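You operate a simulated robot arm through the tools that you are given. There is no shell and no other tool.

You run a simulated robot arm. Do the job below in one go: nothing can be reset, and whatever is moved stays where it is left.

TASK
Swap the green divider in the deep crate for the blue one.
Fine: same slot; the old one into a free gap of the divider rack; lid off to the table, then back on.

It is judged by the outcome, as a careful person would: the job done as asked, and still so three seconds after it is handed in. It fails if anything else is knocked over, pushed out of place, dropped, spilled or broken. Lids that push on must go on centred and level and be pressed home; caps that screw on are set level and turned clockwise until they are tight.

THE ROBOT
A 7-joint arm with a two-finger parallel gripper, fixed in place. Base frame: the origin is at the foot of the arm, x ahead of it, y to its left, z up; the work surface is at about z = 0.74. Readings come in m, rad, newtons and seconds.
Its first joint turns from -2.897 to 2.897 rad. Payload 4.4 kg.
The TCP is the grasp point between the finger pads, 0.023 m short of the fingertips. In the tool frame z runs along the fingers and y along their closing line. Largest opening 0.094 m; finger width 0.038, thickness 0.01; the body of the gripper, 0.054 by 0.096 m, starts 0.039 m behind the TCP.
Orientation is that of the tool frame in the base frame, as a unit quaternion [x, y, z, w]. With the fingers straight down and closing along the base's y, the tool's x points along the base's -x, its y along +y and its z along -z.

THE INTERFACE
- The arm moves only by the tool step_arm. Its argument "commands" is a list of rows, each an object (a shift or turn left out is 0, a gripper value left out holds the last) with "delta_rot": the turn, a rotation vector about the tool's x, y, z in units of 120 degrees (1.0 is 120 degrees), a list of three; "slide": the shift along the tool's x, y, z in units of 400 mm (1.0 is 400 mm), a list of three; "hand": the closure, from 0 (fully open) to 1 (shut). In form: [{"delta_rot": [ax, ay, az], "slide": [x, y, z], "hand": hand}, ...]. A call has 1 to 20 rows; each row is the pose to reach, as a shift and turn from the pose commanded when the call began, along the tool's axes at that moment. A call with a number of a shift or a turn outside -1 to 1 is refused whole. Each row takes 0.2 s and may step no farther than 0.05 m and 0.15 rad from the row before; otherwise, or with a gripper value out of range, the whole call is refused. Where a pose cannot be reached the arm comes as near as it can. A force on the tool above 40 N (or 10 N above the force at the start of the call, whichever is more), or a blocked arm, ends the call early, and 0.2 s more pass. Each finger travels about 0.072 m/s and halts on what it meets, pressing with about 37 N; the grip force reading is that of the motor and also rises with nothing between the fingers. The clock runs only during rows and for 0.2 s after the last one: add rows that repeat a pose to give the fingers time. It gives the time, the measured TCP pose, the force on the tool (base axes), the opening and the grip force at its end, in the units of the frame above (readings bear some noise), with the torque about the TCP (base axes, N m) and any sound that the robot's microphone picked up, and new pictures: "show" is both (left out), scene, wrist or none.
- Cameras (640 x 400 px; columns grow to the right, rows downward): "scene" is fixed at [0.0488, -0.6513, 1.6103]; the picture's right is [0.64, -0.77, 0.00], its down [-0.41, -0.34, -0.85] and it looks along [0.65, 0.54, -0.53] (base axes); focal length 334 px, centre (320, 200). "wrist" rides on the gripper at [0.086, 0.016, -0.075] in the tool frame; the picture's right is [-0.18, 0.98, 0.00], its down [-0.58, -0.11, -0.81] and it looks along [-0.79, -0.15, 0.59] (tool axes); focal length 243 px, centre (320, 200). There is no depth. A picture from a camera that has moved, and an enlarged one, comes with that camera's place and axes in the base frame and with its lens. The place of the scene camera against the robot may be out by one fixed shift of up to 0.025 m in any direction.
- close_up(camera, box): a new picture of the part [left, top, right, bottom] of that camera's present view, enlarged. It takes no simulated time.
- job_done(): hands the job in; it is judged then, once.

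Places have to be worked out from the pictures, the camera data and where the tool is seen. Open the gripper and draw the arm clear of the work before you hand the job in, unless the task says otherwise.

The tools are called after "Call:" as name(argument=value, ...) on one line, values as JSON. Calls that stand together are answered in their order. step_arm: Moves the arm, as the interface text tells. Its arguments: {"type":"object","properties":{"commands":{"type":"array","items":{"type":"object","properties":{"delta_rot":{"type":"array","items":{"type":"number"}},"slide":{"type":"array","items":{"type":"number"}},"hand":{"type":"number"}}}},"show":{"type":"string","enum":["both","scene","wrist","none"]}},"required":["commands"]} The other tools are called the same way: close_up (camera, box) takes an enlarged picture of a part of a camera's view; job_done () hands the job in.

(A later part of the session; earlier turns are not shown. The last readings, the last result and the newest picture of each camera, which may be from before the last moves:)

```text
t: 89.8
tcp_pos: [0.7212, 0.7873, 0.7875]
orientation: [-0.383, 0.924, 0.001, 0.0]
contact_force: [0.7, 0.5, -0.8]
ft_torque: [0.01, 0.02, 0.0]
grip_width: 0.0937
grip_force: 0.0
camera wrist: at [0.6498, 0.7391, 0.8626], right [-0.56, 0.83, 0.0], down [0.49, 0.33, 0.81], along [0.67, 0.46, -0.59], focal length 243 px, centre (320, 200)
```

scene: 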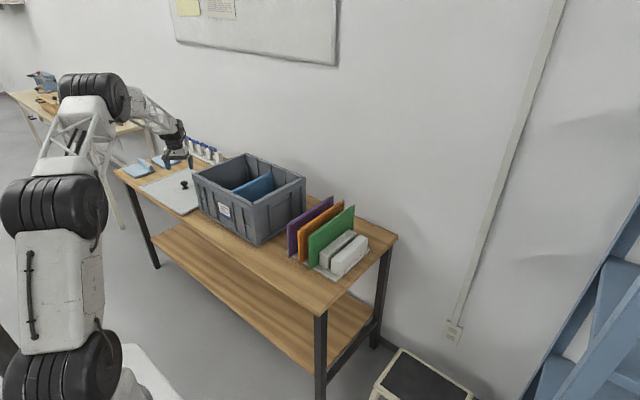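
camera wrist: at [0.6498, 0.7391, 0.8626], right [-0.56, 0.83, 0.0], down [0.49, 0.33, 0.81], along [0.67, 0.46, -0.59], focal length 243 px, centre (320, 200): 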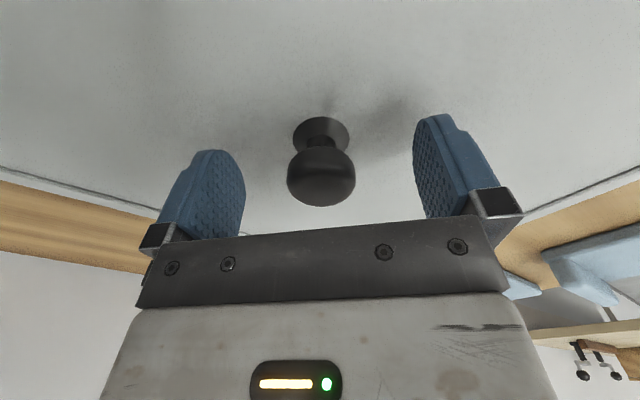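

The knob now appears at (321, 177), the same as in the first grasp. I close on it and lift it a little.

Call:
step_arm(commands=[{"hand": 1.0}, {"hand": 1.0}, {"hand": 1.0}, {"hand": 1.0}, {"hand": 1.0}, {"hand": 1.0}], show="wrist")

Call:
step_arm(commands=[{"slide": [0, 0, -0.0125]}, {"slide": [0, 0, -0.025]}, {"slide": [0, 0, -0.05]}, {"slide": [0, 0, -0.1]}, {"slide": [0, 0, -0.16]}, {"slide": [0, 0, -0.23]}, {"slide": [0, 0, -0.31]}, {"slide": [0, 0, -0.4]}, {"slide": [0, 0, -0.5]}, {"slide": [0, 0, -0.6]}, {"slide": [0, 0, -0.7]}, {"slide": [0, 0, -0.78]}, {"slide": [0, 0, -0.8375]}, {"slide": [0, 0, -0.8375]}], show="both")

```text
t: 91.2
tcp_pos: [0.7222, 0.7882, 0.7885]
orientation: [-0.383, 0.924, 0.0, 0.0]
contact_force: [0.8, -1.3, 0.6]
ft_torque: [0.2, 0.12, -0.15]
grip_width: 0.033
grip_force: 37.1
camera wrist: at [0.6499, 0.7391, 0.8627], right [-0.56, 0.83, 0.0], down [0.49, 0.33, 0.81], along [0.67, 0.46, -0.59], focal length 243 px, centre (320, 200)
```

wrist: 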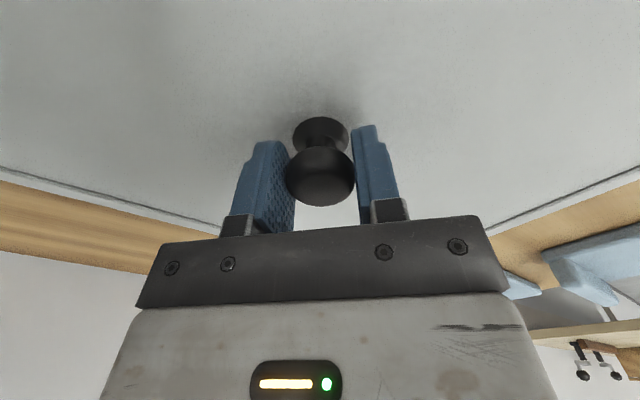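

```text
t: 94.2
tcp_pos: [0.7229, 0.7887, 1.1234]
orientation: [-0.383, 0.924, 0.0, 0.0]
contact_force: [0.5, 0.9, -2.1]
ft_torque: [-0.03, -0.01, -0.03]
grip_width: 0.033
grip_force: 37.0
camera wrist: at [0.6513, 0.7384, 1.1979], right [-0.56, 0.83, 0.0], down [0.49, 0.33, 0.81], along [0.67, 0.46, -0.59], focal length 243 px, centre (320, 200)
```

scene: 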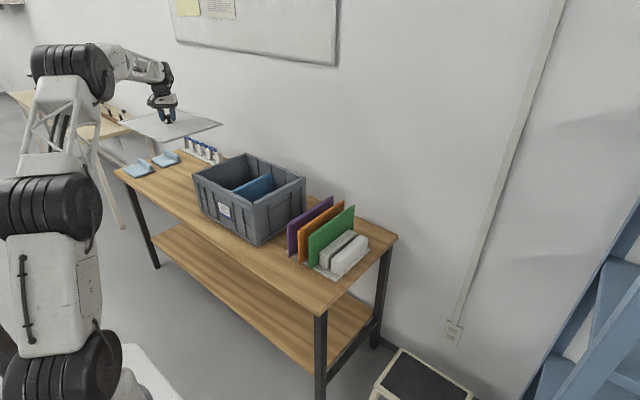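
wrist: 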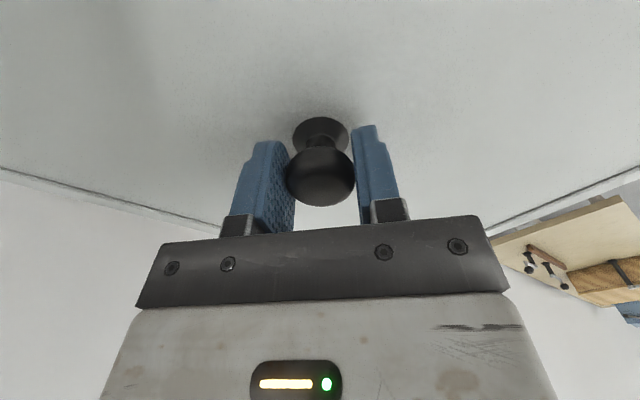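

The lid is up again and held the same way. I carry it back over the crate to the recorded pose (0.798, 0.368).

Call:
step_arm(commands=[{"slide": [0.0508, -0.0731, 0]}, {"slide": [0.1016, -0.1462, 0]}, {"slide": [0.1523, -0.2193, 0]}, {"slide": [0.2031, -0.2924, 0]}, {"slide": [0.2539, -0.3655, 0]}, {"slide": [0.3047, -0.4387, 0]}, {"slide": [0.3554, -0.5118, 0]}, {"slide": [0.4062, -0.5849, 0]}, {"slide": [0.457, -0.658, 0]}, {"slide": [0.5078, -0.7311, 0]}, {"slide": [0.5585, -0.8042, 0]}, {"slide": [0.6093, -0.8773, 0]}, {"slide": [0.6093, -0.8773, 0]}, {"slide": [0.6093, -0.8773, 0]}], show="both")

```text
t: 97.2
tcp_pos: [0.7961, 0.3685, 1.1212]
orientation: [-0.382, 0.924, 0.0, 0.001]
contact_force: [-0.5, -0.7, -3.5]
ft_torque: [0.01, 0.0, -0.02]
grip_width: 0.0332
grip_force: 37.1
camera wrist: at [0.7242, 0.3197, 1.1963], right [-0.56, 0.83, 0.0], down [0.49, 0.33, 0.81], along [0.67, 0.46, -0.59], focal length 243 px, centre (320, 200)
```

scene: 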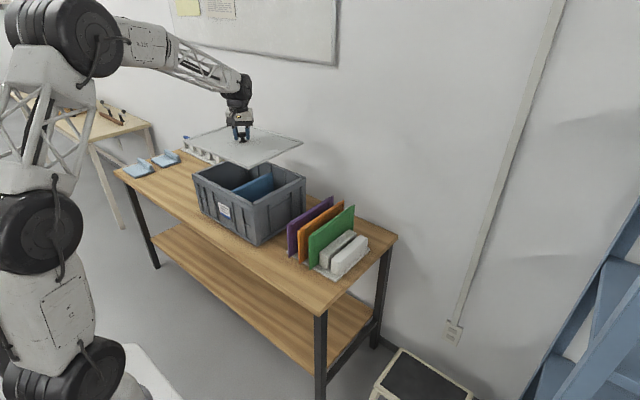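
wrist: 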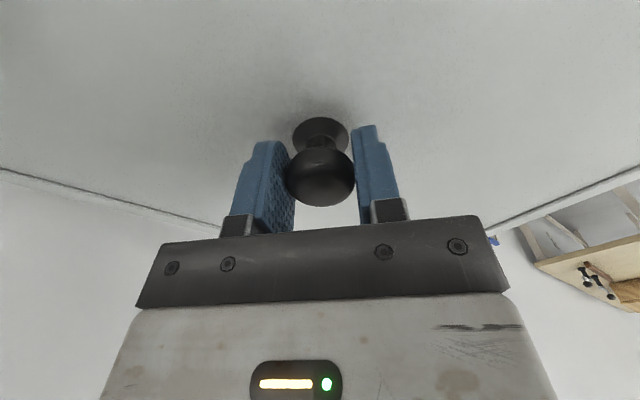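

Over the crate at the recorded spot. I lower to about 15 mm above the seat and check the lid edges against the rim.

Call:
step_arm(commands=[{"slide": [0, 0, 0.06]}, {"slide": [0, 0, 0.12]}, {"slide": [0, 0, 0.18]}, {"slide": [0, 0, 0.24]}, {"slide": [0, 0, 0.29]}, {"slide": [0, 0, 0.3155]}, {"slide": [0, 0, 0.3155]}], show="wrist")

Call:
close_up(camera="scene", box=[170, 130, 330, 260])

Call:
close_up(camera="scene", box=[240, 190, 270, 215])

Call:
close_up(camera="scene", box=[290, 165, 320, 190])

Call:
close_up(camera="scene", box=[180, 160, 210, 185])

```text
t: 98.8
tcp_pos: [0.7953, 0.3676, 0.9968]
orientation: [-0.383, 0.924, 0.001, -0.001]
contact_force: [-0.4, -0.7, -2.0]
ft_torque: [-0.01, 0.02, 0.02]
grip_width: 0.0329
grip_force: 37.1
camera wrist: at [0.7237, 0.3182, 1.0724], right [-0.56, 0.83, 0.0], down [0.49, 0.33, 0.81], along [0.67, 0.46, -0.59], focal length 243 px, centre (320, 200)
```

wrist: 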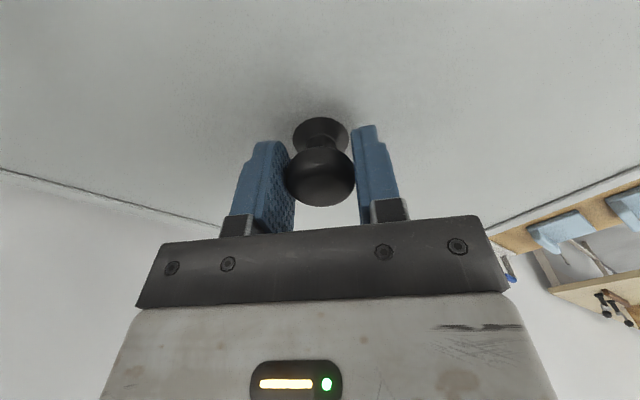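

```text
3.08 times, centred on (250, 195) of scene
camera zoom: at [0.0488, -0.6513, 1.6103], right [0.64, -0.77, 0.0], down [-0.41, -0.34, -0.85], along [0.65, 0.54, -0.53], focal length 1028 px, centre (535, 215)
```

zoom: 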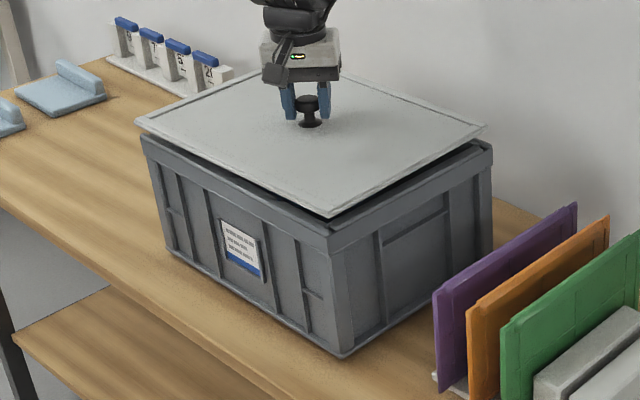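

```text
16.00 times, centred on (255, 202) of scene
camera zoom: at [0.0488, -0.6513, 1.6103], right [0.64, -0.77, 0.0], down [-0.41, -0.34, -0.85], along [0.65, 0.54, -0.53], focal length 5346 px, centre (1360, 160)
```

zoom: 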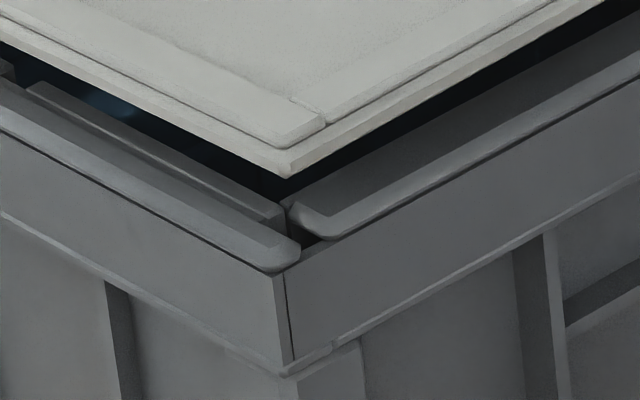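

```text
16.00 times, centred on (305, 178) of scene
camera zoom: at [0.0488, -0.6513, 1.6103], right [0.64, -0.77, 0.0], down [-0.41, -0.34, -0.85], along [0.65, 0.54, -0.53], focal length 5346 px, centre (560, 560)
```

zoom: 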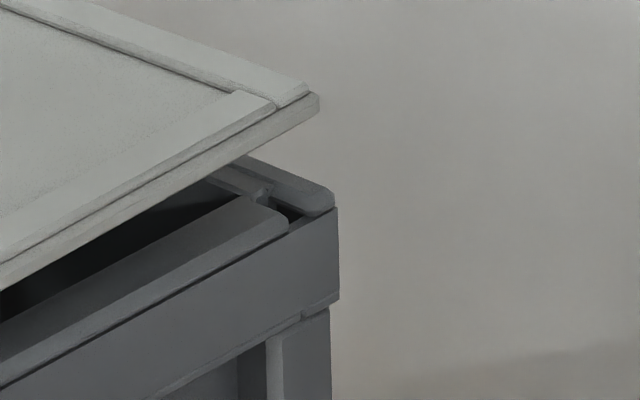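

```text
16.00 times, centred on (195, 172) of scene
camera zoom: at [0.0488, -0.6513, 1.6103], right [0.64, -0.77, 0.0], down [-0.41, -0.34, -0.85], along [0.65, 0.54, -0.53], focal length 5346 px, centre (2320, 640)
```

zoom: 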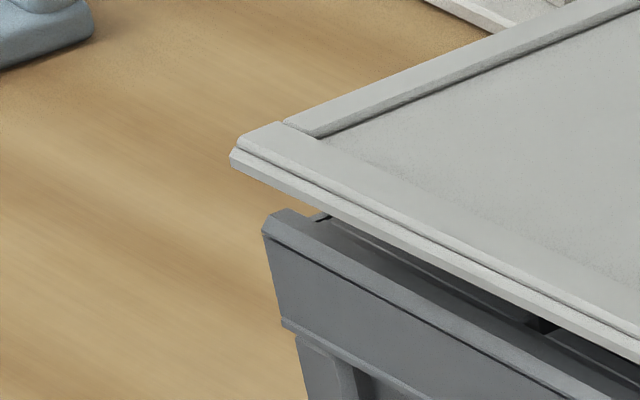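

The reading shows x about 2.5 mm short of the original lid pose, so I correct +2.5 mm in x. Then I lower to a few millimetres above the seat and re-check.

Call:
step_arm(commands=[{"slide": [-0.0044, -0.0044, 0]}, {"slide": [-0.0044, -0.0044, 0.01]}, {"slide": [-0.0044, -0.0044, 0.02]}, {"slide": [-0.0044, -0.0044, 0.028]}, {"slide": [-0.0044, -0.0044, 0.028]}], show="none")

Call:
close_up(camera="scene", box=[170, 130, 330, 260])

Call:
close_up(camera="scene", box=[240, 190, 270, 215])

Call:
close_up(camera="scene", box=[290, 165, 320, 190])

Call:
close_up(camera="scene", box=[180, 160, 210, 185])

```text
t: 100.0
tcp_pos: [0.8007, 0.3675, 0.9853]
orientation: [-0.383, 0.924, 0.0, 0.0]
contact_force: [-1.6, 0.1, -2.3]
ft_torque: [-0.12, 0.02, -0.26]
grip_width: 0.0328
grip_force: 36.8
```

```text
3.08 times, centred on (250, 195) of scene
camera zoom: at [0.0488, -0.6513, 1.6103], right [0.64, -0.77, 0.0], down [-0.41, -0.34, -0.85], along [0.65, 0.54, -0.53], focal length 1028 px, centre (535, 215)
```

zoom: 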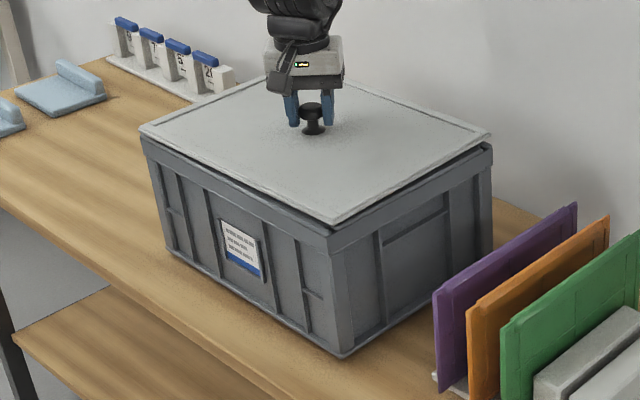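

```text
16.00 times, centred on (255, 202) of scene
camera zoom: at [0.0488, -0.6513, 1.6103], right [0.64, -0.77, 0.0], down [-0.41, -0.34, -0.85], along [0.65, 0.54, -0.53], focal length 5346 px, centre (1360, 160)
```

zoom: 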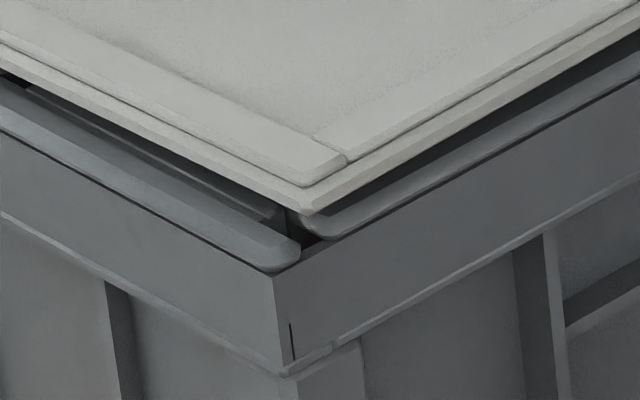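

```text
16.00 times, centred on (305, 178) of scene
camera zoom: at [0.0488, -0.6513, 1.6103], right [0.64, -0.77, 0.0], down [-0.41, -0.34, -0.85], along [0.65, 0.54, -0.53], focal length 5346 px, centre (560, 560)
```

zoom: 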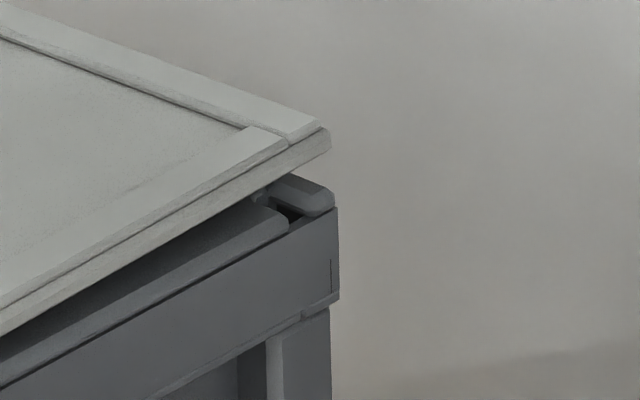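

```text
16.00 times, centred on (195, 172) of scene
camera zoom: at [0.0488, -0.6513, 1.6103], right [0.64, -0.77, 0.0], down [-0.41, -0.34, -0.85], along [0.65, 0.54, -0.53], focal length 5346 px, centre (2320, 640)
```

zoom: 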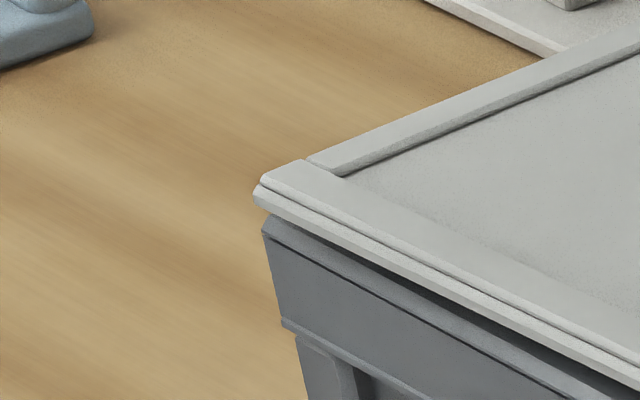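

The lid is a few millimetres above its seat. I hold still to get another pose and force reading before the final lowering.

Call:
step_arm(commands=[{"slide": [0, 0, 0]}], show="none")

Call:
step_arm(commands=[{"slide": [0, 0, 0]}], show="wrist")

Call:
step_arm(commands=[{"slide": [0, 0, 0]}], show="none")

```text
t: 100.4
tcp_pos: [0.7995, 0.3678, 0.9855]
orientation: [-0.383, 0.924, 0.0, 0.0]
contact_force: [-0.6, 0.4, -2.5]
ft_torque: [-0.08, 0.02, -0.2]
grip_width: 0.0334
grip_force: 37.4
```

```text
t: 100.8
tcp_pos: [0.7989, 0.3676, 0.9836]
orientation: [-0.383, 0.924, 0.0, 0.0]
contact_force: [-1.9, -1.0, -2.3]
ft_torque: [-0.09, 0.02, -0.22]
grip_width: 0.0331
grip_force: 37.4
camera wrist: at [0.7279, 0.3182, 1.0602], right [-0.56, 0.83, 0.0], down [0.49, 0.33, 0.81], along [0.67, 0.46, -0.59], focal length 243 px, centre (320, 200)
```

wrist: 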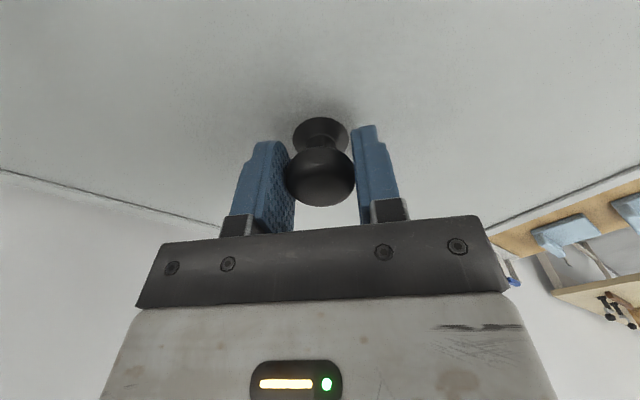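

```text
t: 101.2
tcp_pos: [0.7999, 0.3677, 0.9846]
orientation: [-0.383, 0.924, 0.0, 0.0]
contact_force: [-0.6, -0.3, -2.8]
ft_torque: [-0.07, -0.02, -0.18]
grip_width: 0.0332
grip_force: 37.3
```

A steady yaw torque of −0.2 Nm and about −1 N in x suggest the lid's right end is just touching at the back. I shift 1.2 mm in −x and see whether it clears.

Call:
step_arm(commands=[{"slide": [0.0021, 0.0021, 0]}, {"slide": [0.0021, 0.0021, 0]}], show="none")

Call:
step_arm(commands=[{"slide": [0, 0, 0]}], show="none")

Call:
close_up(camera="scene", box=[290, 165, 320, 190])

Call:
close_up(camera="scene", box=[240, 190, 270, 215])

```text
t: 101.8
tcp_pos: [0.7993, 0.3659, 0.984]
orientation: [-0.383, 0.924, 0.001, 0.0]
contact_force: [0.6, -0.3, -2.4]
ft_torque: [-0.03, 0.02, 0.0]
grip_width: 0.0331
grip_force: 37.0
```

```text
t: 102.2
tcp_pos: [0.7986, 0.3676, 0.9853]
orientation: [-0.382, 0.924, 0.0, 0.0]
contact_force: [1.0, -1.1, -3.0]
ft_torque: [-0.01, 0.03, -0.01]
grip_width: 0.0333
grip_force: 37.0
```

```text
16.00 times, centred on (305, 178) of scene
camera zoom: at [0.0488, -0.6513, 1.6103], right [0.64, -0.77, 0.0], down [-0.41, -0.34, -0.85], along [0.65, 0.54, -0.53], focal length 5346 px, centre (560, 560)
```

zoom: 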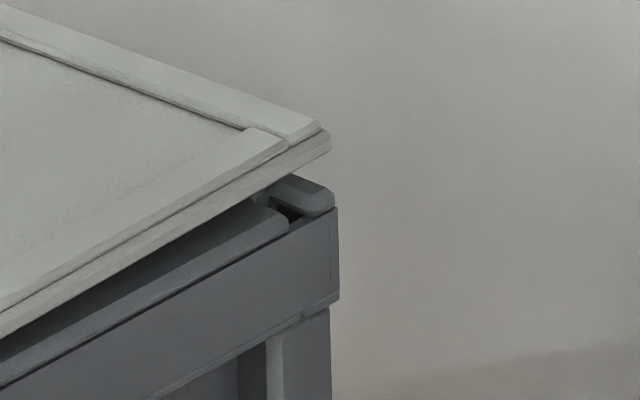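

```text
16.00 times, centred on (255, 202) of scene
camera zoom: at [0.0488, -0.6513, 1.6103], right [0.64, -0.77, 0.0], down [-0.41, -0.34, -0.85], along [0.65, 0.54, -0.53], focal length 5346 px, centre (1360, 160)
```

zoom: 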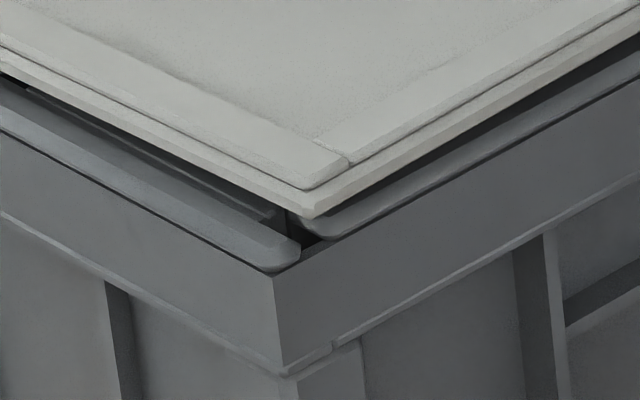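

The torque disappeared, so the lid hangs free. I lower in 1 mm steps, watching for contact.

Call:
step_arm(commands=[{"slide": [0, 0, 0.0025]}, {"slide": [0, 0, 0.005]}, {"slide": [0, 0, 0.005]}], show="none")

Call:
step_arm(commands=[{"slide": [0, 0, 0.0025]}, {"slide": [0, 0, 0.005]}, {"slide": [0, 0, 0.005]}], show="none")

```text
t: 103.0
tcp_pos: [0.7972, 0.3666, 0.9822]
orientation: [-0.382, 0.924, 0.0, -0.001]
contact_force: [0.6, 0.0, 4.2]
ft_torque: [0.11, 0.09, -0.62]
grip_width: 0.0328
grip_force: 36.7
```

```text
t: 103.8
tcp_pos: [0.7981, 0.3661, 0.9816]
orientation: [-0.382, 0.924, -0.001, -0.001]
contact_force: [2.6, -1.5, -1.0]
ft_torque: [0.22, 0.1, -0.34]
grip_width: 0.0331
grip_force: 36.6
```

Contact starts at z about 0.982 with some yaw torque. I look at all the corners before pressing any further.

Call:
close_up(camera="scene", box=[240, 190, 270, 215])

Call:
close_up(camera="scene", box=[290, 165, 320, 190])

Call:
close_up(camera="scene", box=[180, 160, 210, 185])

Call:
close_up(camera="scene", box=[170, 130, 330, 260])

Call:
close_up(camera="scene", box=[190, 90, 320, 200])

```text
16.00 times, centred on (255, 202) of scene
camera zoom: at [0.0488, -0.6513, 1.6103], right [0.64, -0.77, 0.0], down [-0.41, -0.34, -0.85], along [0.65, 0.54, -0.53], focal length 5346 px, centre (1360, 160)
```

zoom: 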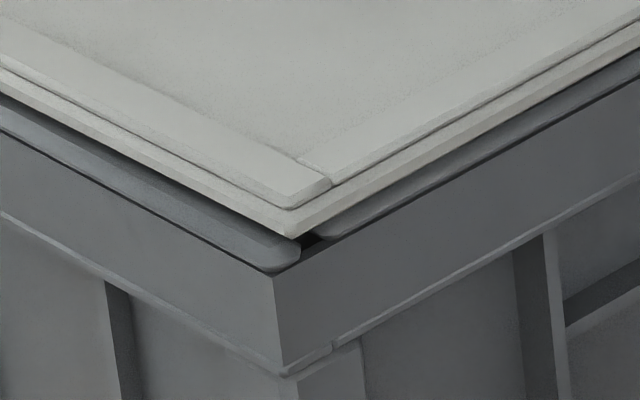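

```text
16.00 times, centred on (305, 178) of scene
camera zoom: at [0.0488, -0.6513, 1.6103], right [0.64, -0.77, 0.0], down [-0.41, -0.34, -0.85], along [0.65, 0.54, -0.53], focal length 5346 px, centre (560, 560)
```

zoom: 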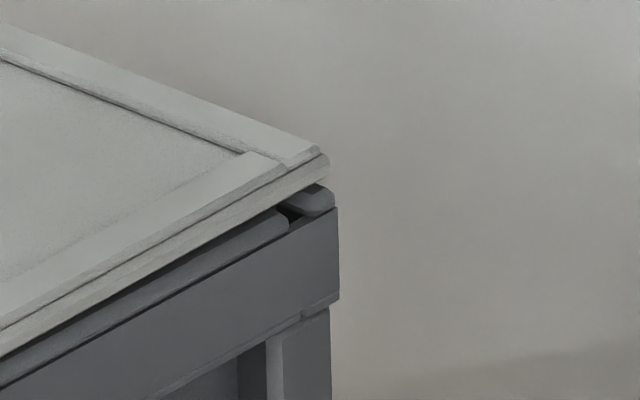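

```text
16.00 times, centred on (195, 172) of scene
camera zoom: at [0.0488, -0.6513, 1.6103], right [0.64, -0.77, 0.0], down [-0.41, -0.34, -0.85], along [0.65, 0.54, -0.53], focal length 5346 px, centre (2320, 640)
```

zoom: 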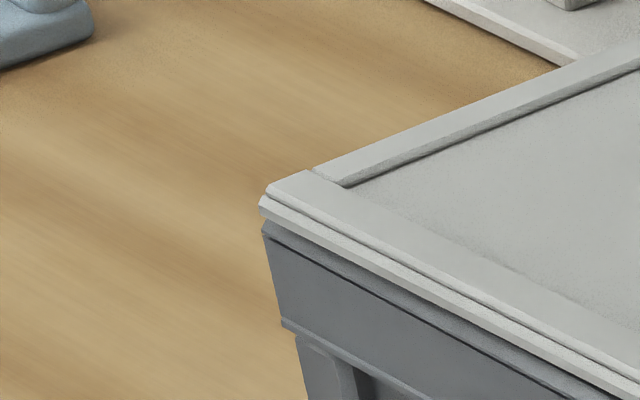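

```text
3.08 times, centred on (250, 195) of scene
camera zoom: at [0.0488, -0.6513, 1.6103], right [0.64, -0.77, 0.0], down [-0.41, -0.34, -0.85], along [0.65, 0.54, -0.53], focal length 1028 px, centre (535, 215)
```

zoom: 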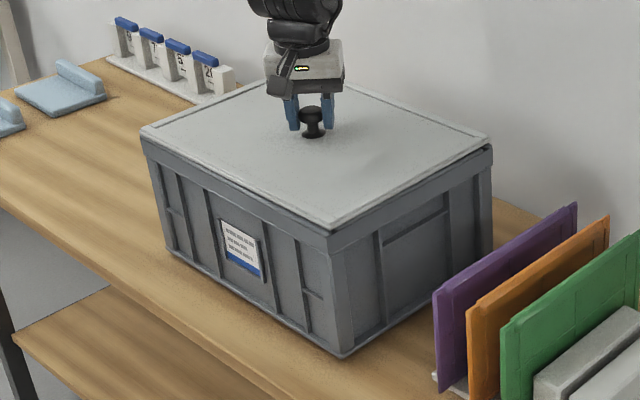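

```text
3.64 times, centred on (255, 145) of scene
camera zoom: at [0.0488, -0.6513, 1.6103], right [0.64, -0.77, 0.0], down [-0.41, -0.34, -0.85], along [0.65, 0.54, -0.53], focal length 1215 px, centre (556, 400)
```

zoom: 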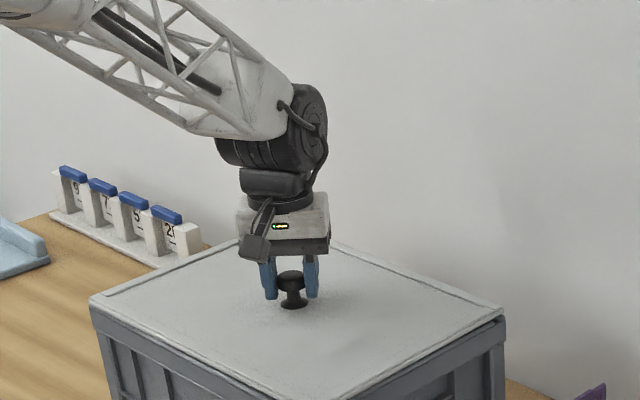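

I look along the front and right edges to judge whether the lid is yawed or offset against the rim.

Call:
close_up(camera="scene", box=[188, 168, 218, 193])

Call:
close_up(camera="scene", box=[225, 185, 255, 210])

Call:
close_up(camera="scene", box=[255, 185, 285, 210])

Call:
close_up(camera="scene", box=[280, 170, 310, 195])

```text
16.00 times, centred on (203, 180) of scene
camera zoom: at [0.0488, -0.6513, 1.6103], right [0.64, -0.77, 0.0], down [-0.41, -0.34, -0.85], along [0.65, 0.54, -0.53], focal length 5346 px, centre (2192, 512)
```

zoom: 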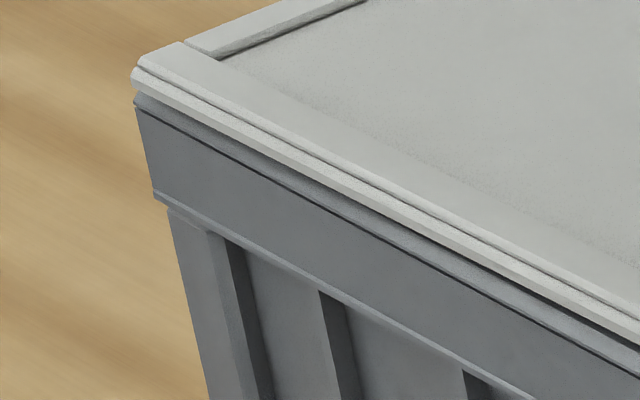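

```text
16.00 times, centred on (240, 198) of scene
camera zoom: at [0.0488, -0.6513, 1.6103], right [0.64, -0.77, 0.0], down [-0.41, -0.34, -0.85], along [0.65, 0.54, -0.53], focal length 5346 px, centre (1600, 240)
```

zoom: 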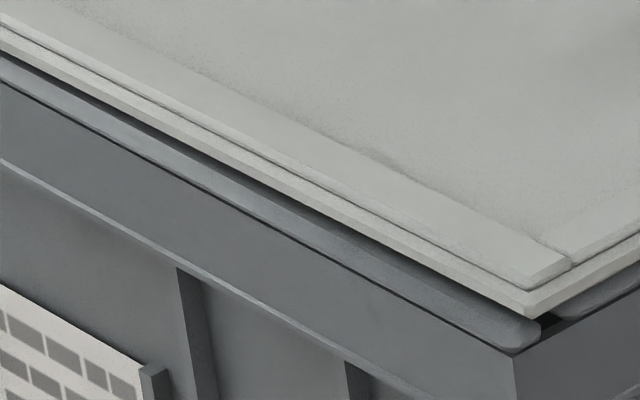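

```text
16.00 times, centred on (270, 198) of scene
camera zoom: at [0.0488, -0.6513, 1.6103], right [0.64, -0.77, 0.0], down [-0.41, -0.34, -0.85], along [0.65, 0.54, -0.53], focal length 5346 px, centre (1120, 240)
```

zoom: 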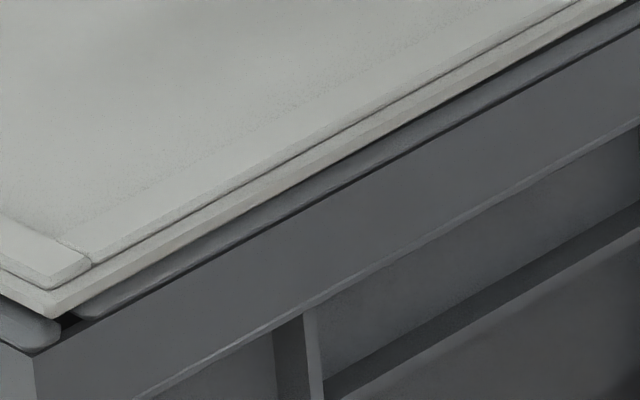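

```text
16.00 times, centred on (295, 182) of scene
camera zoom: at [0.0488, -0.6513, 1.6103], right [0.64, -0.77, 0.0], down [-0.41, -0.34, -0.85], along [0.65, 0.54, -0.53], focal length 5346 px, centre (720, 480)
```

zoom: 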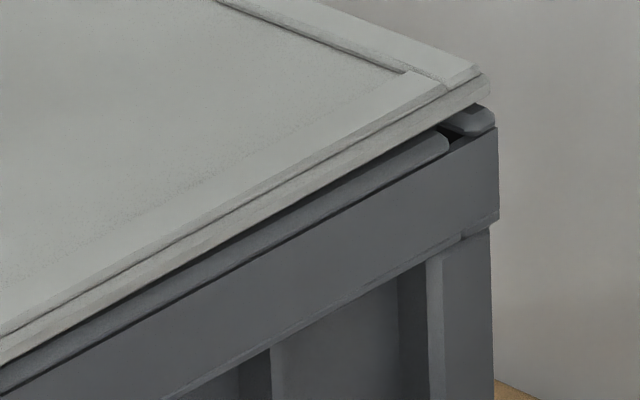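

The pixel offsets at three corners fit a lid yawed about 1° counter-clockwise and about 1.5–2 mm towards the front right, which matches the negative yaw torque. I raise 8 mm, turn the lid 1° clockwise, shift it by that much and look again.

Call:
step_arm(commands=[{"slide": [0, 0, -0.01]}, {"slide": [0, 0, -0.02]}, {"slide": [-0.003, 0.0003, -0.02], "delta_rot": [0, 0, 0.004]}, {"slide": [-0.0058, 0.0005, -0.02], "delta_rot": [0, 0, 0.0081]}, {"slide": [-0.0058, 0.0005, -0.02], "delta_rot": [0, 0, 0.0081]}, {"slide": [-0.0058, 0.0005, -0.02], "delta_rot": [0, 0, 0.0081]}], show="none")

Call:
close_up(camera="scene", box=[188, 165, 218, 190])

Call:
close_up(camera="scene", box=[240, 190, 270, 215])

Call:
close_up(camera="scene", box=[290, 165, 320, 190])

Call:
close_up(camera="scene", box=[225, 137, 265, 162])

```text
t: 105.2
tcp_pos: [0.8006, 0.3679, 0.9886]
orientation: [-0.374, 0.927, 0.0, 0.0]
contact_force: [-0.8, 0.6, -3.1]
ft_torque: [0.01, -0.02, -0.01]
grip_width: 0.0332
grip_force: 36.9
```

```text
16.00 times, centred on (203, 178) of scene
camera zoom: at [0.0488, -0.6513, 1.6103], right [0.64, -0.77, 0.0], down [-0.41, -0.34, -0.85], along [0.65, 0.54, -0.53], focal length 5346 px, centre (2192, 560)
```

zoom: 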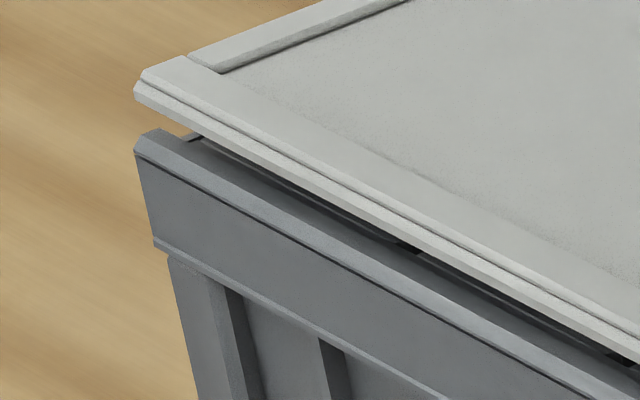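

```text
16.00 times, centred on (255, 202) of scene
camera zoom: at [0.0488, -0.6513, 1.6103], right [0.64, -0.77, 0.0], down [-0.41, -0.34, -0.85], along [0.65, 0.54, -0.53], focal length 5346 px, centre (1360, 160)
```

zoom: 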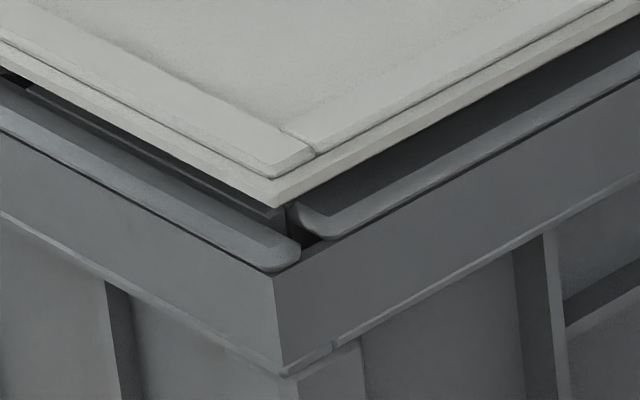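

```text
16.00 times, centred on (305, 178) of scene
camera zoom: at [0.0488, -0.6513, 1.6103], right [0.64, -0.77, 0.0], down [-0.41, -0.34, -0.85], along [0.65, 0.54, -0.53], focal length 5346 px, centre (560, 560)
```

zoom: 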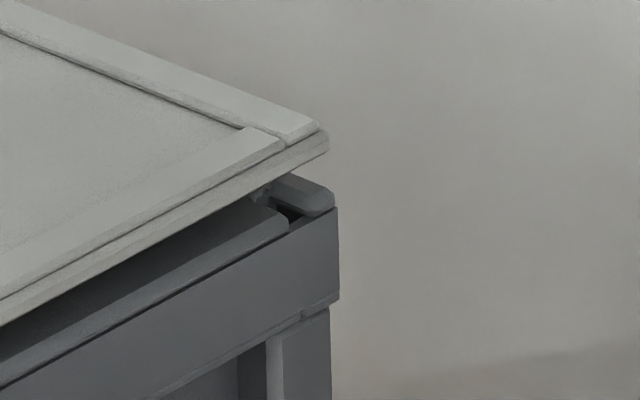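

```text
16.00 times, centred on (245, 150) of scene
camera zoom: at [0.0488, -0.6513, 1.6103], right [0.64, -0.77, 0.0], down [-0.41, -0.34, -0.85], along [0.65, 0.54, -0.53], focal length 5346 px, centre (1520, 1008)
```

zoom: 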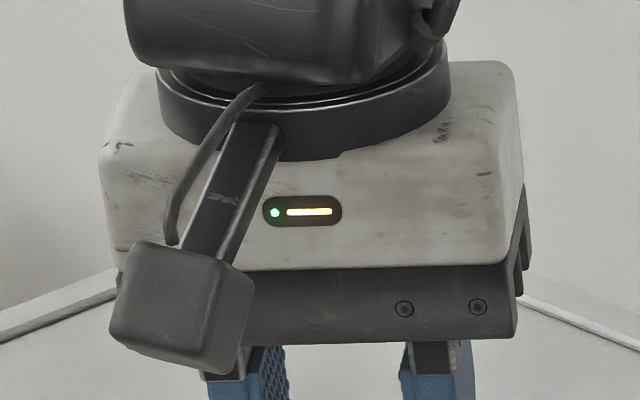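

Recomputed, the lid is now level, centred within about 0.5 mm and only about 5 mrad off in yaw. I trim that rotation and lower slowly, watching the torque.

Call:
step_arm(commands=[{"slide": [0.0005, 0.0005, 0], "delta_rot": [0, 0, 0.0022]}, {"slide": [0.0005, 0.0005, 0.0075], "delta_rot": [0, 0, 0.0022]}, {"slide": [0.0005, 0.0005, 0.0125], "delta_rot": [0, 0, 0.0022]}, {"slide": [0.0005, 0.0005, 0.0125], "delta_rot": [0, 0, 0.0022]}], show="none")

Call:
step_arm(commands=[{"slide": [0, 0, 0.0025]}, {"slide": [0, 0, 0.0025]}], show="none")

```text
t: 106.2
tcp_pos: [0.7998, 0.3685, 0.9829]
orientation: [-0.373, 0.928, 0.0, 0.0]
contact_force: [-0.2, -0.3, -2.2]
ft_torque: [0.01, -0.03, -0.01]
grip_width: 0.0332
grip_force: 36.8
```

```text
t: 106.8
tcp_pos: [0.8007, 0.369, 0.9825]
orientation: [-0.373, 0.928, 0.0, 0.0]
contact_force: [1.1, -0.3, -3.3]
ft_torque: [-0.04, 0.01, -0.01]
grip_width: 0.0331
grip_force: 36.6
```

No contact torque now at z 0.9825. I continue down in 1 mm steps.

Call:
step_arm(commands=[{"slide": [0, 0, 0.0025]}, {"slide": [0, 0, 0.0025]}], show="none")

Call:
step_arm(commands=[{"slide": [0, 0, 0.0025]}, {"slide": [0, 0, 0.0025]}], show="none")

Call:
step_arm(commands=[{"slide": [0, 0, 0.0025]}, {"slide": [0, 0, 0.0025]}], show="none")

```text
t: 107.4
tcp_pos: [0.801, 0.3691, 0.9827]
orientation: [-0.374, 0.928, -0.001, 0.001]
contact_force: [0.0, 0.0, -2.5]
ft_torque: [0.05, 0.02, 0.01]
grip_width: 0.0334
grip_force: 37.8
```

```text
t: 108.0
tcp_pos: [0.8, 0.3688, 0.9802]
orientation: [-0.373, 0.928, 0.001, 0.001]
contact_force: [0.4, 0.9, -3.1]
ft_torque: [-0.02, 0.0, 0.02]
grip_width: 0.0332
grip_force: 37.0
```

```text
t: 108.6
tcp_pos: [0.7991, 0.3689, 0.9796]
orientation: [-0.373, 0.928, 0.0, 0.0]
contact_force: [1.1, -0.1, -2.5]
ft_torque: [0.22, -0.21, -0.11]
grip_width: 0.0332
grip_force: 36.6
```

The first contact is at z about 0.9796, the original seat height. I press down a little more in 1 mm steps.

Call:
step_arm(commands=[{"slide": [0, 0, 0.0025]}, {"slide": [0, 0, 0.0025]}], show="none")

Call:
step_arm(commands=[{"slide": [0, 0, 0.0025]}, {"slide": [0, 0, 0.0025]}], show="none")

Call:
close_up(camera="scene", box=[188, 165, 218, 190])

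Call:
close_up(camera="scene", box=[240, 190, 270, 215])

Call:
close_up(camera="scene", box=[290, 165, 320, 190])

```text
t: 109.2
tcp_pos: [0.7997, 0.3683, 0.9798]
orientation: [-0.373, 0.928, 0.0, 0.0]
contact_force: [-2.4, 0.8, 3.8]
ft_torque: [-0.25, 0.36, -0.19]
grip_width: 0.033
grip_force: 36.9
```

```text
t: 109.8
tcp_pos: [0.8005, 0.3685, 0.9784]
orientation: [-0.373, 0.928, 0.001, 0.001]
contact_force: [4.2, 4.7, 18.3]
ft_torque: [0.14, -0.08, -0.24]
grip_width: 0.0334
grip_force: 37.3
```

```text
16.00 times, centred on (203, 178) of scene
camera zoom: at [0.0488, -0.6513, 1.6103], right [0.64, -0.77, 0.0], down [-0.41, -0.34, -0.85], along [0.65, 0.54, -0.53], focal length 5346 px, centre (2192, 560)
```

zoom: 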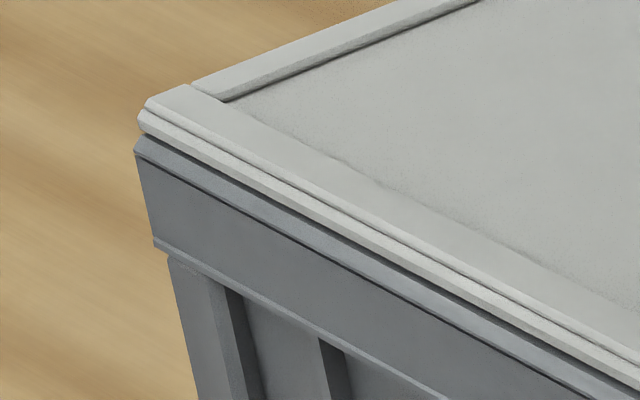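

```text
16.00 times, centred on (255, 202) of scene
camera zoom: at [0.0488, -0.6513, 1.6103], right [0.64, -0.77, 0.0], down [-0.41, -0.34, -0.85], along [0.65, 0.54, -0.53], focal length 5346 px, centre (1360, 160)
```

zoom: 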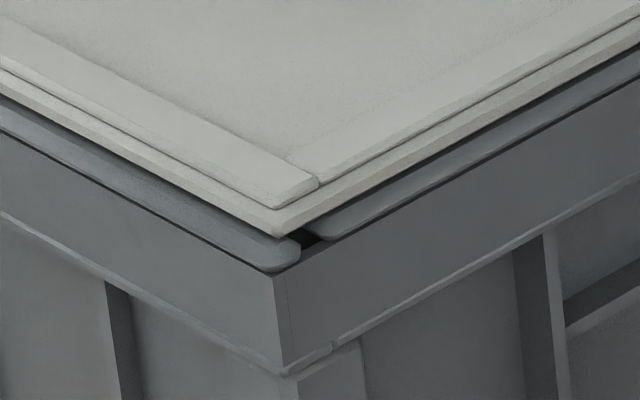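

```text
16.00 times, centred on (305, 178) of scene
camera zoom: at [0.0488, -0.6513, 1.6103], right [0.64, -0.77, 0.0], down [-0.41, -0.34, -0.85], along [0.65, 0.54, -0.53], focal length 5346 px, centre (560, 560)
```

zoom: 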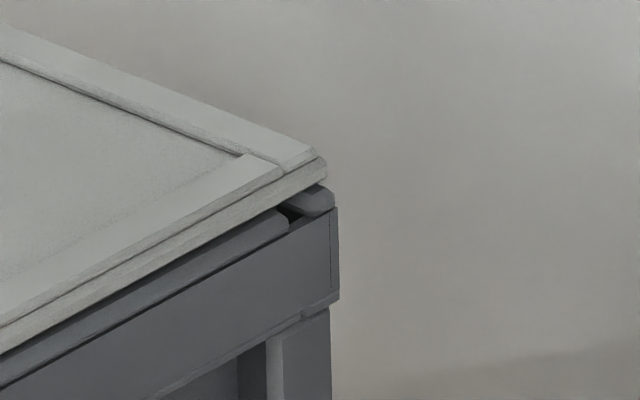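

The lid touches down evenly, with 18 N at z 0.978. I compare with the very first view of the closed crate using the same crop.

Call:
close_up(camera="scene", box=[170, 130, 330, 260])

Call:
close_up(camera="scene", box=[190, 90, 320, 200])

```text
3.08 times, centred on (250, 195) of scene
camera zoom: at [0.0488, -0.6513, 1.6103], right [0.64, -0.77, 0.0], down [-0.41, -0.34, -0.85], along [0.65, 0.54, -0.53], focal length 1028 px, centre (535, 215)
```

zoom: 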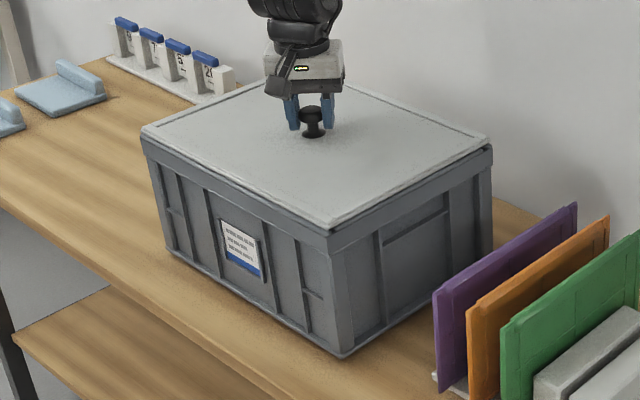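

```text
3.64 times, centred on (255, 145) of scene
camera zoom: at [0.0488, -0.6513, 1.6103], right [0.64, -0.77, 0.0], down [-0.41, -0.34, -0.85], along [0.65, 0.54, -0.53], focal length 1215 px, centre (556, 400)
```

zoom: 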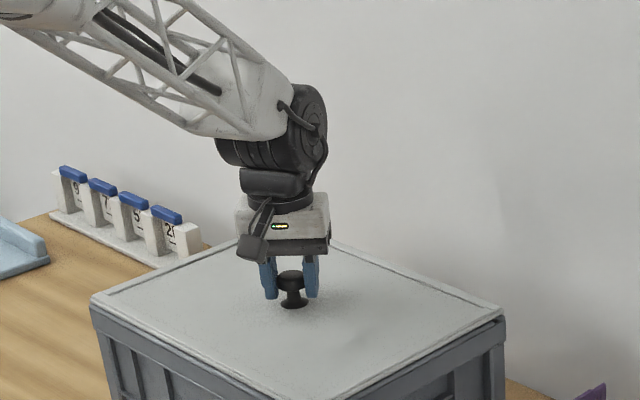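

The lid looks the same as in the first view and the TCP is at the original seat height. I release the knob and then press the lid home from above.

Call:
step_arm(commands=[{"slide": [0, 0, -0.004], "hand": 1.0}, {"slide": [0, 0, -0.004], "hand": 1.0}, {"slide": [0, 0, -0.004], "hand": 0.6}, {"slide": [0, 0, -0.004], "hand": 0.3}, {"slide": [0, 0, -0.004], "hand": 0.0}, {"slide": [0, 0, -0.004], "hand": 0.0}, {"slide": [0, 0, -0.004], "hand": 0.0}], show="wrist")

Call:
close_up(camera="scene", box=[240, 190, 270, 215])

Call:
close_up(camera="scene", box=[290, 165, 320, 190])

Call:
close_up(camera="scene", box=[188, 165, 218, 190])

```text
t: 111.4
tcp_pos: [0.8008, 0.3689, 0.9793]
orientation: [-0.373, 0.928, 0.0, 0.0]
contact_force: [0.5, 0.6, 0.1]
ft_torque: [0.0, 0.01, -0.01]
grip_width: 0.0941
grip_force: 0.1
camera wrist: at [0.7276, 0.3209, 1.0539], right [-0.55, 0.84, 0.0], down [0.5, 0.32, 0.81], along [0.67, 0.44, -0.59], focal length 243 px, centre (320, 200)
```

wrist: 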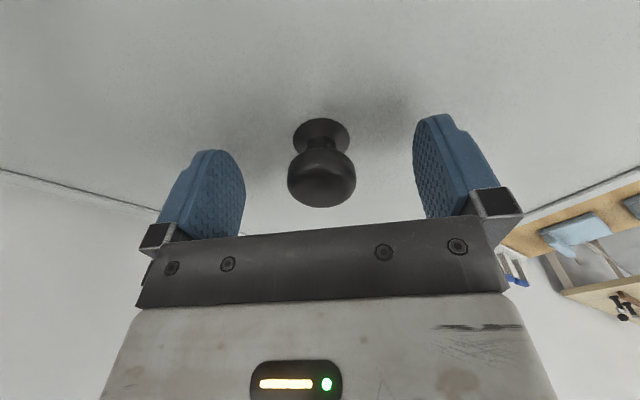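

```text
16.00 times, centred on (255, 202) of scene
camera zoom: at [0.0488, -0.6513, 1.6103], right [0.64, -0.77, 0.0], down [-0.41, -0.34, -0.85], along [0.65, 0.54, -0.53], focal length 5346 px, centre (1360, 160)
```

zoom: 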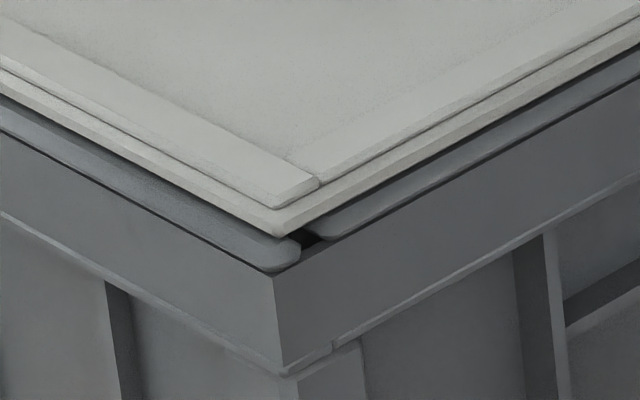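

```text
16.00 times, centred on (305, 178) of scene
camera zoom: at [0.0488, -0.6513, 1.6103], right [0.64, -0.77, 0.0], down [-0.41, -0.34, -0.85], along [0.65, 0.54, -0.53], focal length 5346 px, centre (560, 560)
```

zoom: 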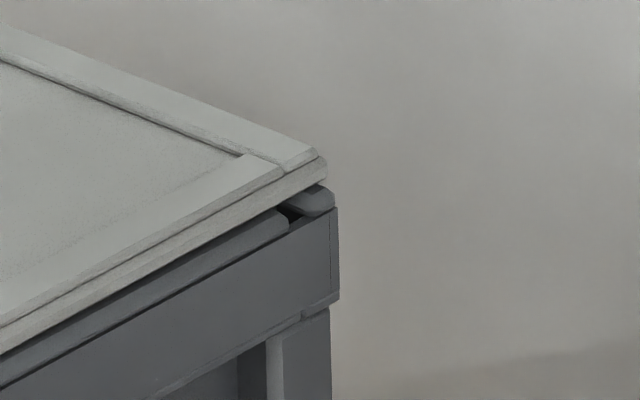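

```text
16.00 times, centred on (203, 178) of scene
camera zoom: at [0.0488, -0.6513, 1.6103], right [0.64, -0.77, 0.0], down [-0.41, -0.34, -0.85], along [0.65, 0.54, -0.53], focal length 5346 px, centre (2192, 560)
```

zoom: 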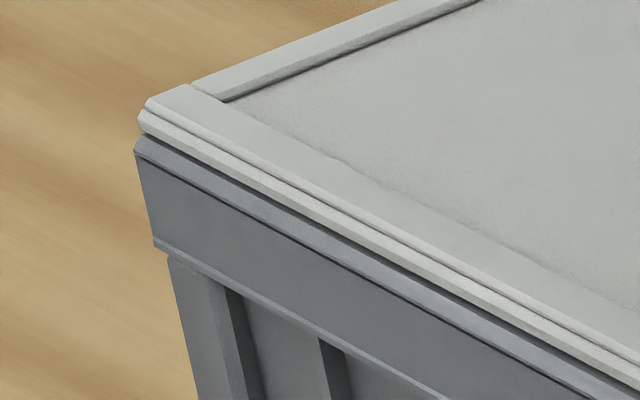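

The lid stays in place after release. I rise, close the fingers and press down on top of the knob to push the lid home.

Call:
step_arm(commands=[{"slide": [0, 0, -0.05], "hand": 0.0}, {"slide": [0, 0, -0.1], "hand": 0.0}, {"slide": [0, 0, -0.15], "hand": 0.0}, {"slide": [0, 0, -0.15], "hand": 1.0}, {"slide": [0, 0, -0.15], "hand": 1.0}, {"slide": [0, 0, -0.15], "hand": 1.0}, {"slide": [0, 0, -0.15], "hand": 1.0}, {"slide": [0, 0, -0.15], "hand": 1.0}, {"slide": [0, 0, -0.11], "hand": 1.0}, {"slide": [0, 0, -0.09], "hand": 1.0}, {"slide": [0, 0, -0.085], "hand": 1.0}, {"slide": [0, 0, -0.085], "hand": 1.0}], show="wrist")

```text
t: 114.0
tcp_pos: [0.8012, 0.3677, 1.0136]
orientation: [-0.373, 0.928, 0.0, 0.0]
contact_force: [-1.2, -0.3, 0.8]
ft_torque: [0.0, 0.01, 0.01]
grip_width: 0.0002
grip_force: 37.1
camera wrist: at [0.7277, 0.3202, 1.0886], right [-0.55, 0.84, 0.0], down [0.5, 0.32, 0.81], along [0.67, 0.44, -0.59], focal length 243 px, centre (320, 200)
```

wrist: 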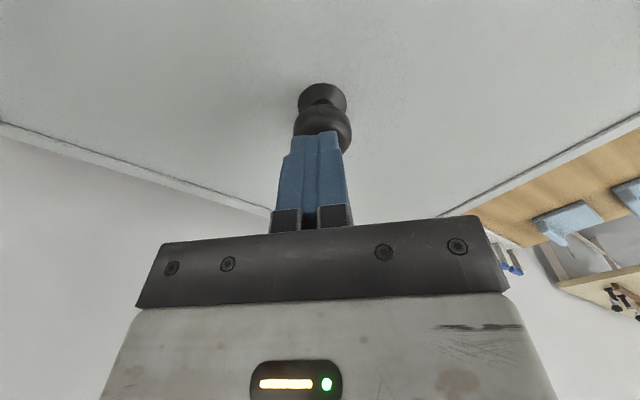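

The closed fingertips are right above the knob cap. I press down slowly.

Call:
step_arm(commands=[{"slide": [0, 0, 0.004]}, {"slide": [0, 0, 0.008]}, {"slide": [0, 0, 0.012]}, {"slide": [0, 0, 0.012]}], show="none")

Call:
step_arm(commands=[{"slide": [0, 0, 0.003]}, {"slide": [0, 0, 0.006]}, {"slide": [0, 0, 0.009]}, {"slide": [0, 0, 0.009]}], show="none")

```text
t: 115.0
tcp_pos: [0.8006, 0.3683, 1.0076]
orientation: [-0.373, 0.928, 0.0, 0.0]
contact_force: [0.2, -0.3, 0.3]
ft_torque: [0.0, 0.04, 0.0]
grip_width: 0.0
grip_force: 37.0
```

```text
t: 116.0
tcp_pos: [0.8001, 0.368, 1.0064]
orientation: [-0.373, 0.928, 0.0, 0.0]
contact_force: [-1.9, -0.8, 6.8]
ft_torque: [-0.09, 0.07, 0.02]
grip_width: 0.0
grip_force: 37.4
```

Contact is at about z 1.006. I press further, to roughly 30–40 N.

Call:
step_arm(commands=[{"slide": [0, 0, 0.003]}, {"slide": [0, 0, 0.006]}, {"slide": [0, 0, 0.009]}, {"slide": [0, 0, 0.012]}, {"slide": [0, 0, 0.012]}], show="none")

Call:
close_up(camera="scene", box=[240, 190, 270, 215])

Call:
close_up(camera="scene", box=[290, 165, 320, 190])

```text
t: 116.8
tcp_pos: [0.8012, 0.3679, 1.0054]
orientation: [-0.373, 0.928, 0.0, 0.003]
contact_force: [-1.4, 1.3, 3.9]
ft_torque: [-0.02, 0.07, 0.02]
grip_width: 0.0002
grip_force: 37.1
stopped in row 3: the force on the tool passed its limit at 44 N (the readings are from after the stop); the commanded pose is now the measured one
```

```text
16.00 times, centred on (255, 202) of scene
camera zoom: at [0.0488, -0.6513, 1.6103], right [0.64, -0.77, 0.0], down [-0.41, -0.34, -0.85], along [0.65, 0.54, -0.53], focal length 5346 px, centre (1360, 160)
```

zoom: 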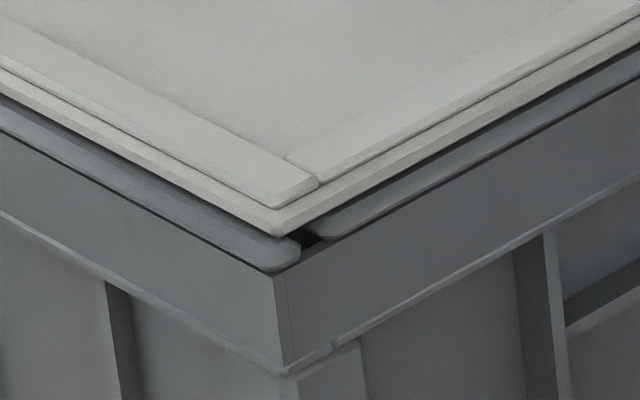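

```text
16.00 times, centred on (305, 178) of scene
camera zoom: at [0.0488, -0.6513, 1.6103], right [0.64, -0.77, 0.0], down [-0.41, -0.34, -0.85], along [0.65, 0.54, -0.53], focal length 5346 px, centre (560, 560)
```

zoom: 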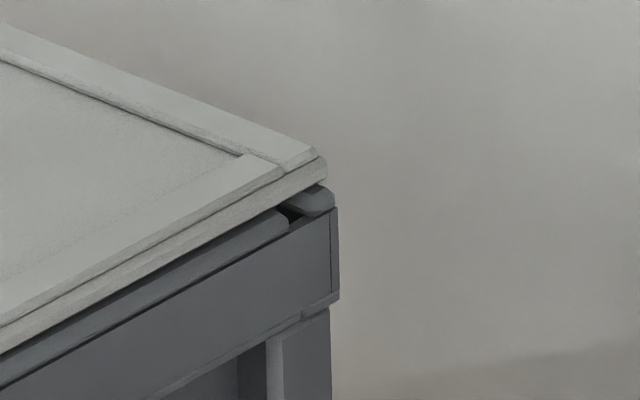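

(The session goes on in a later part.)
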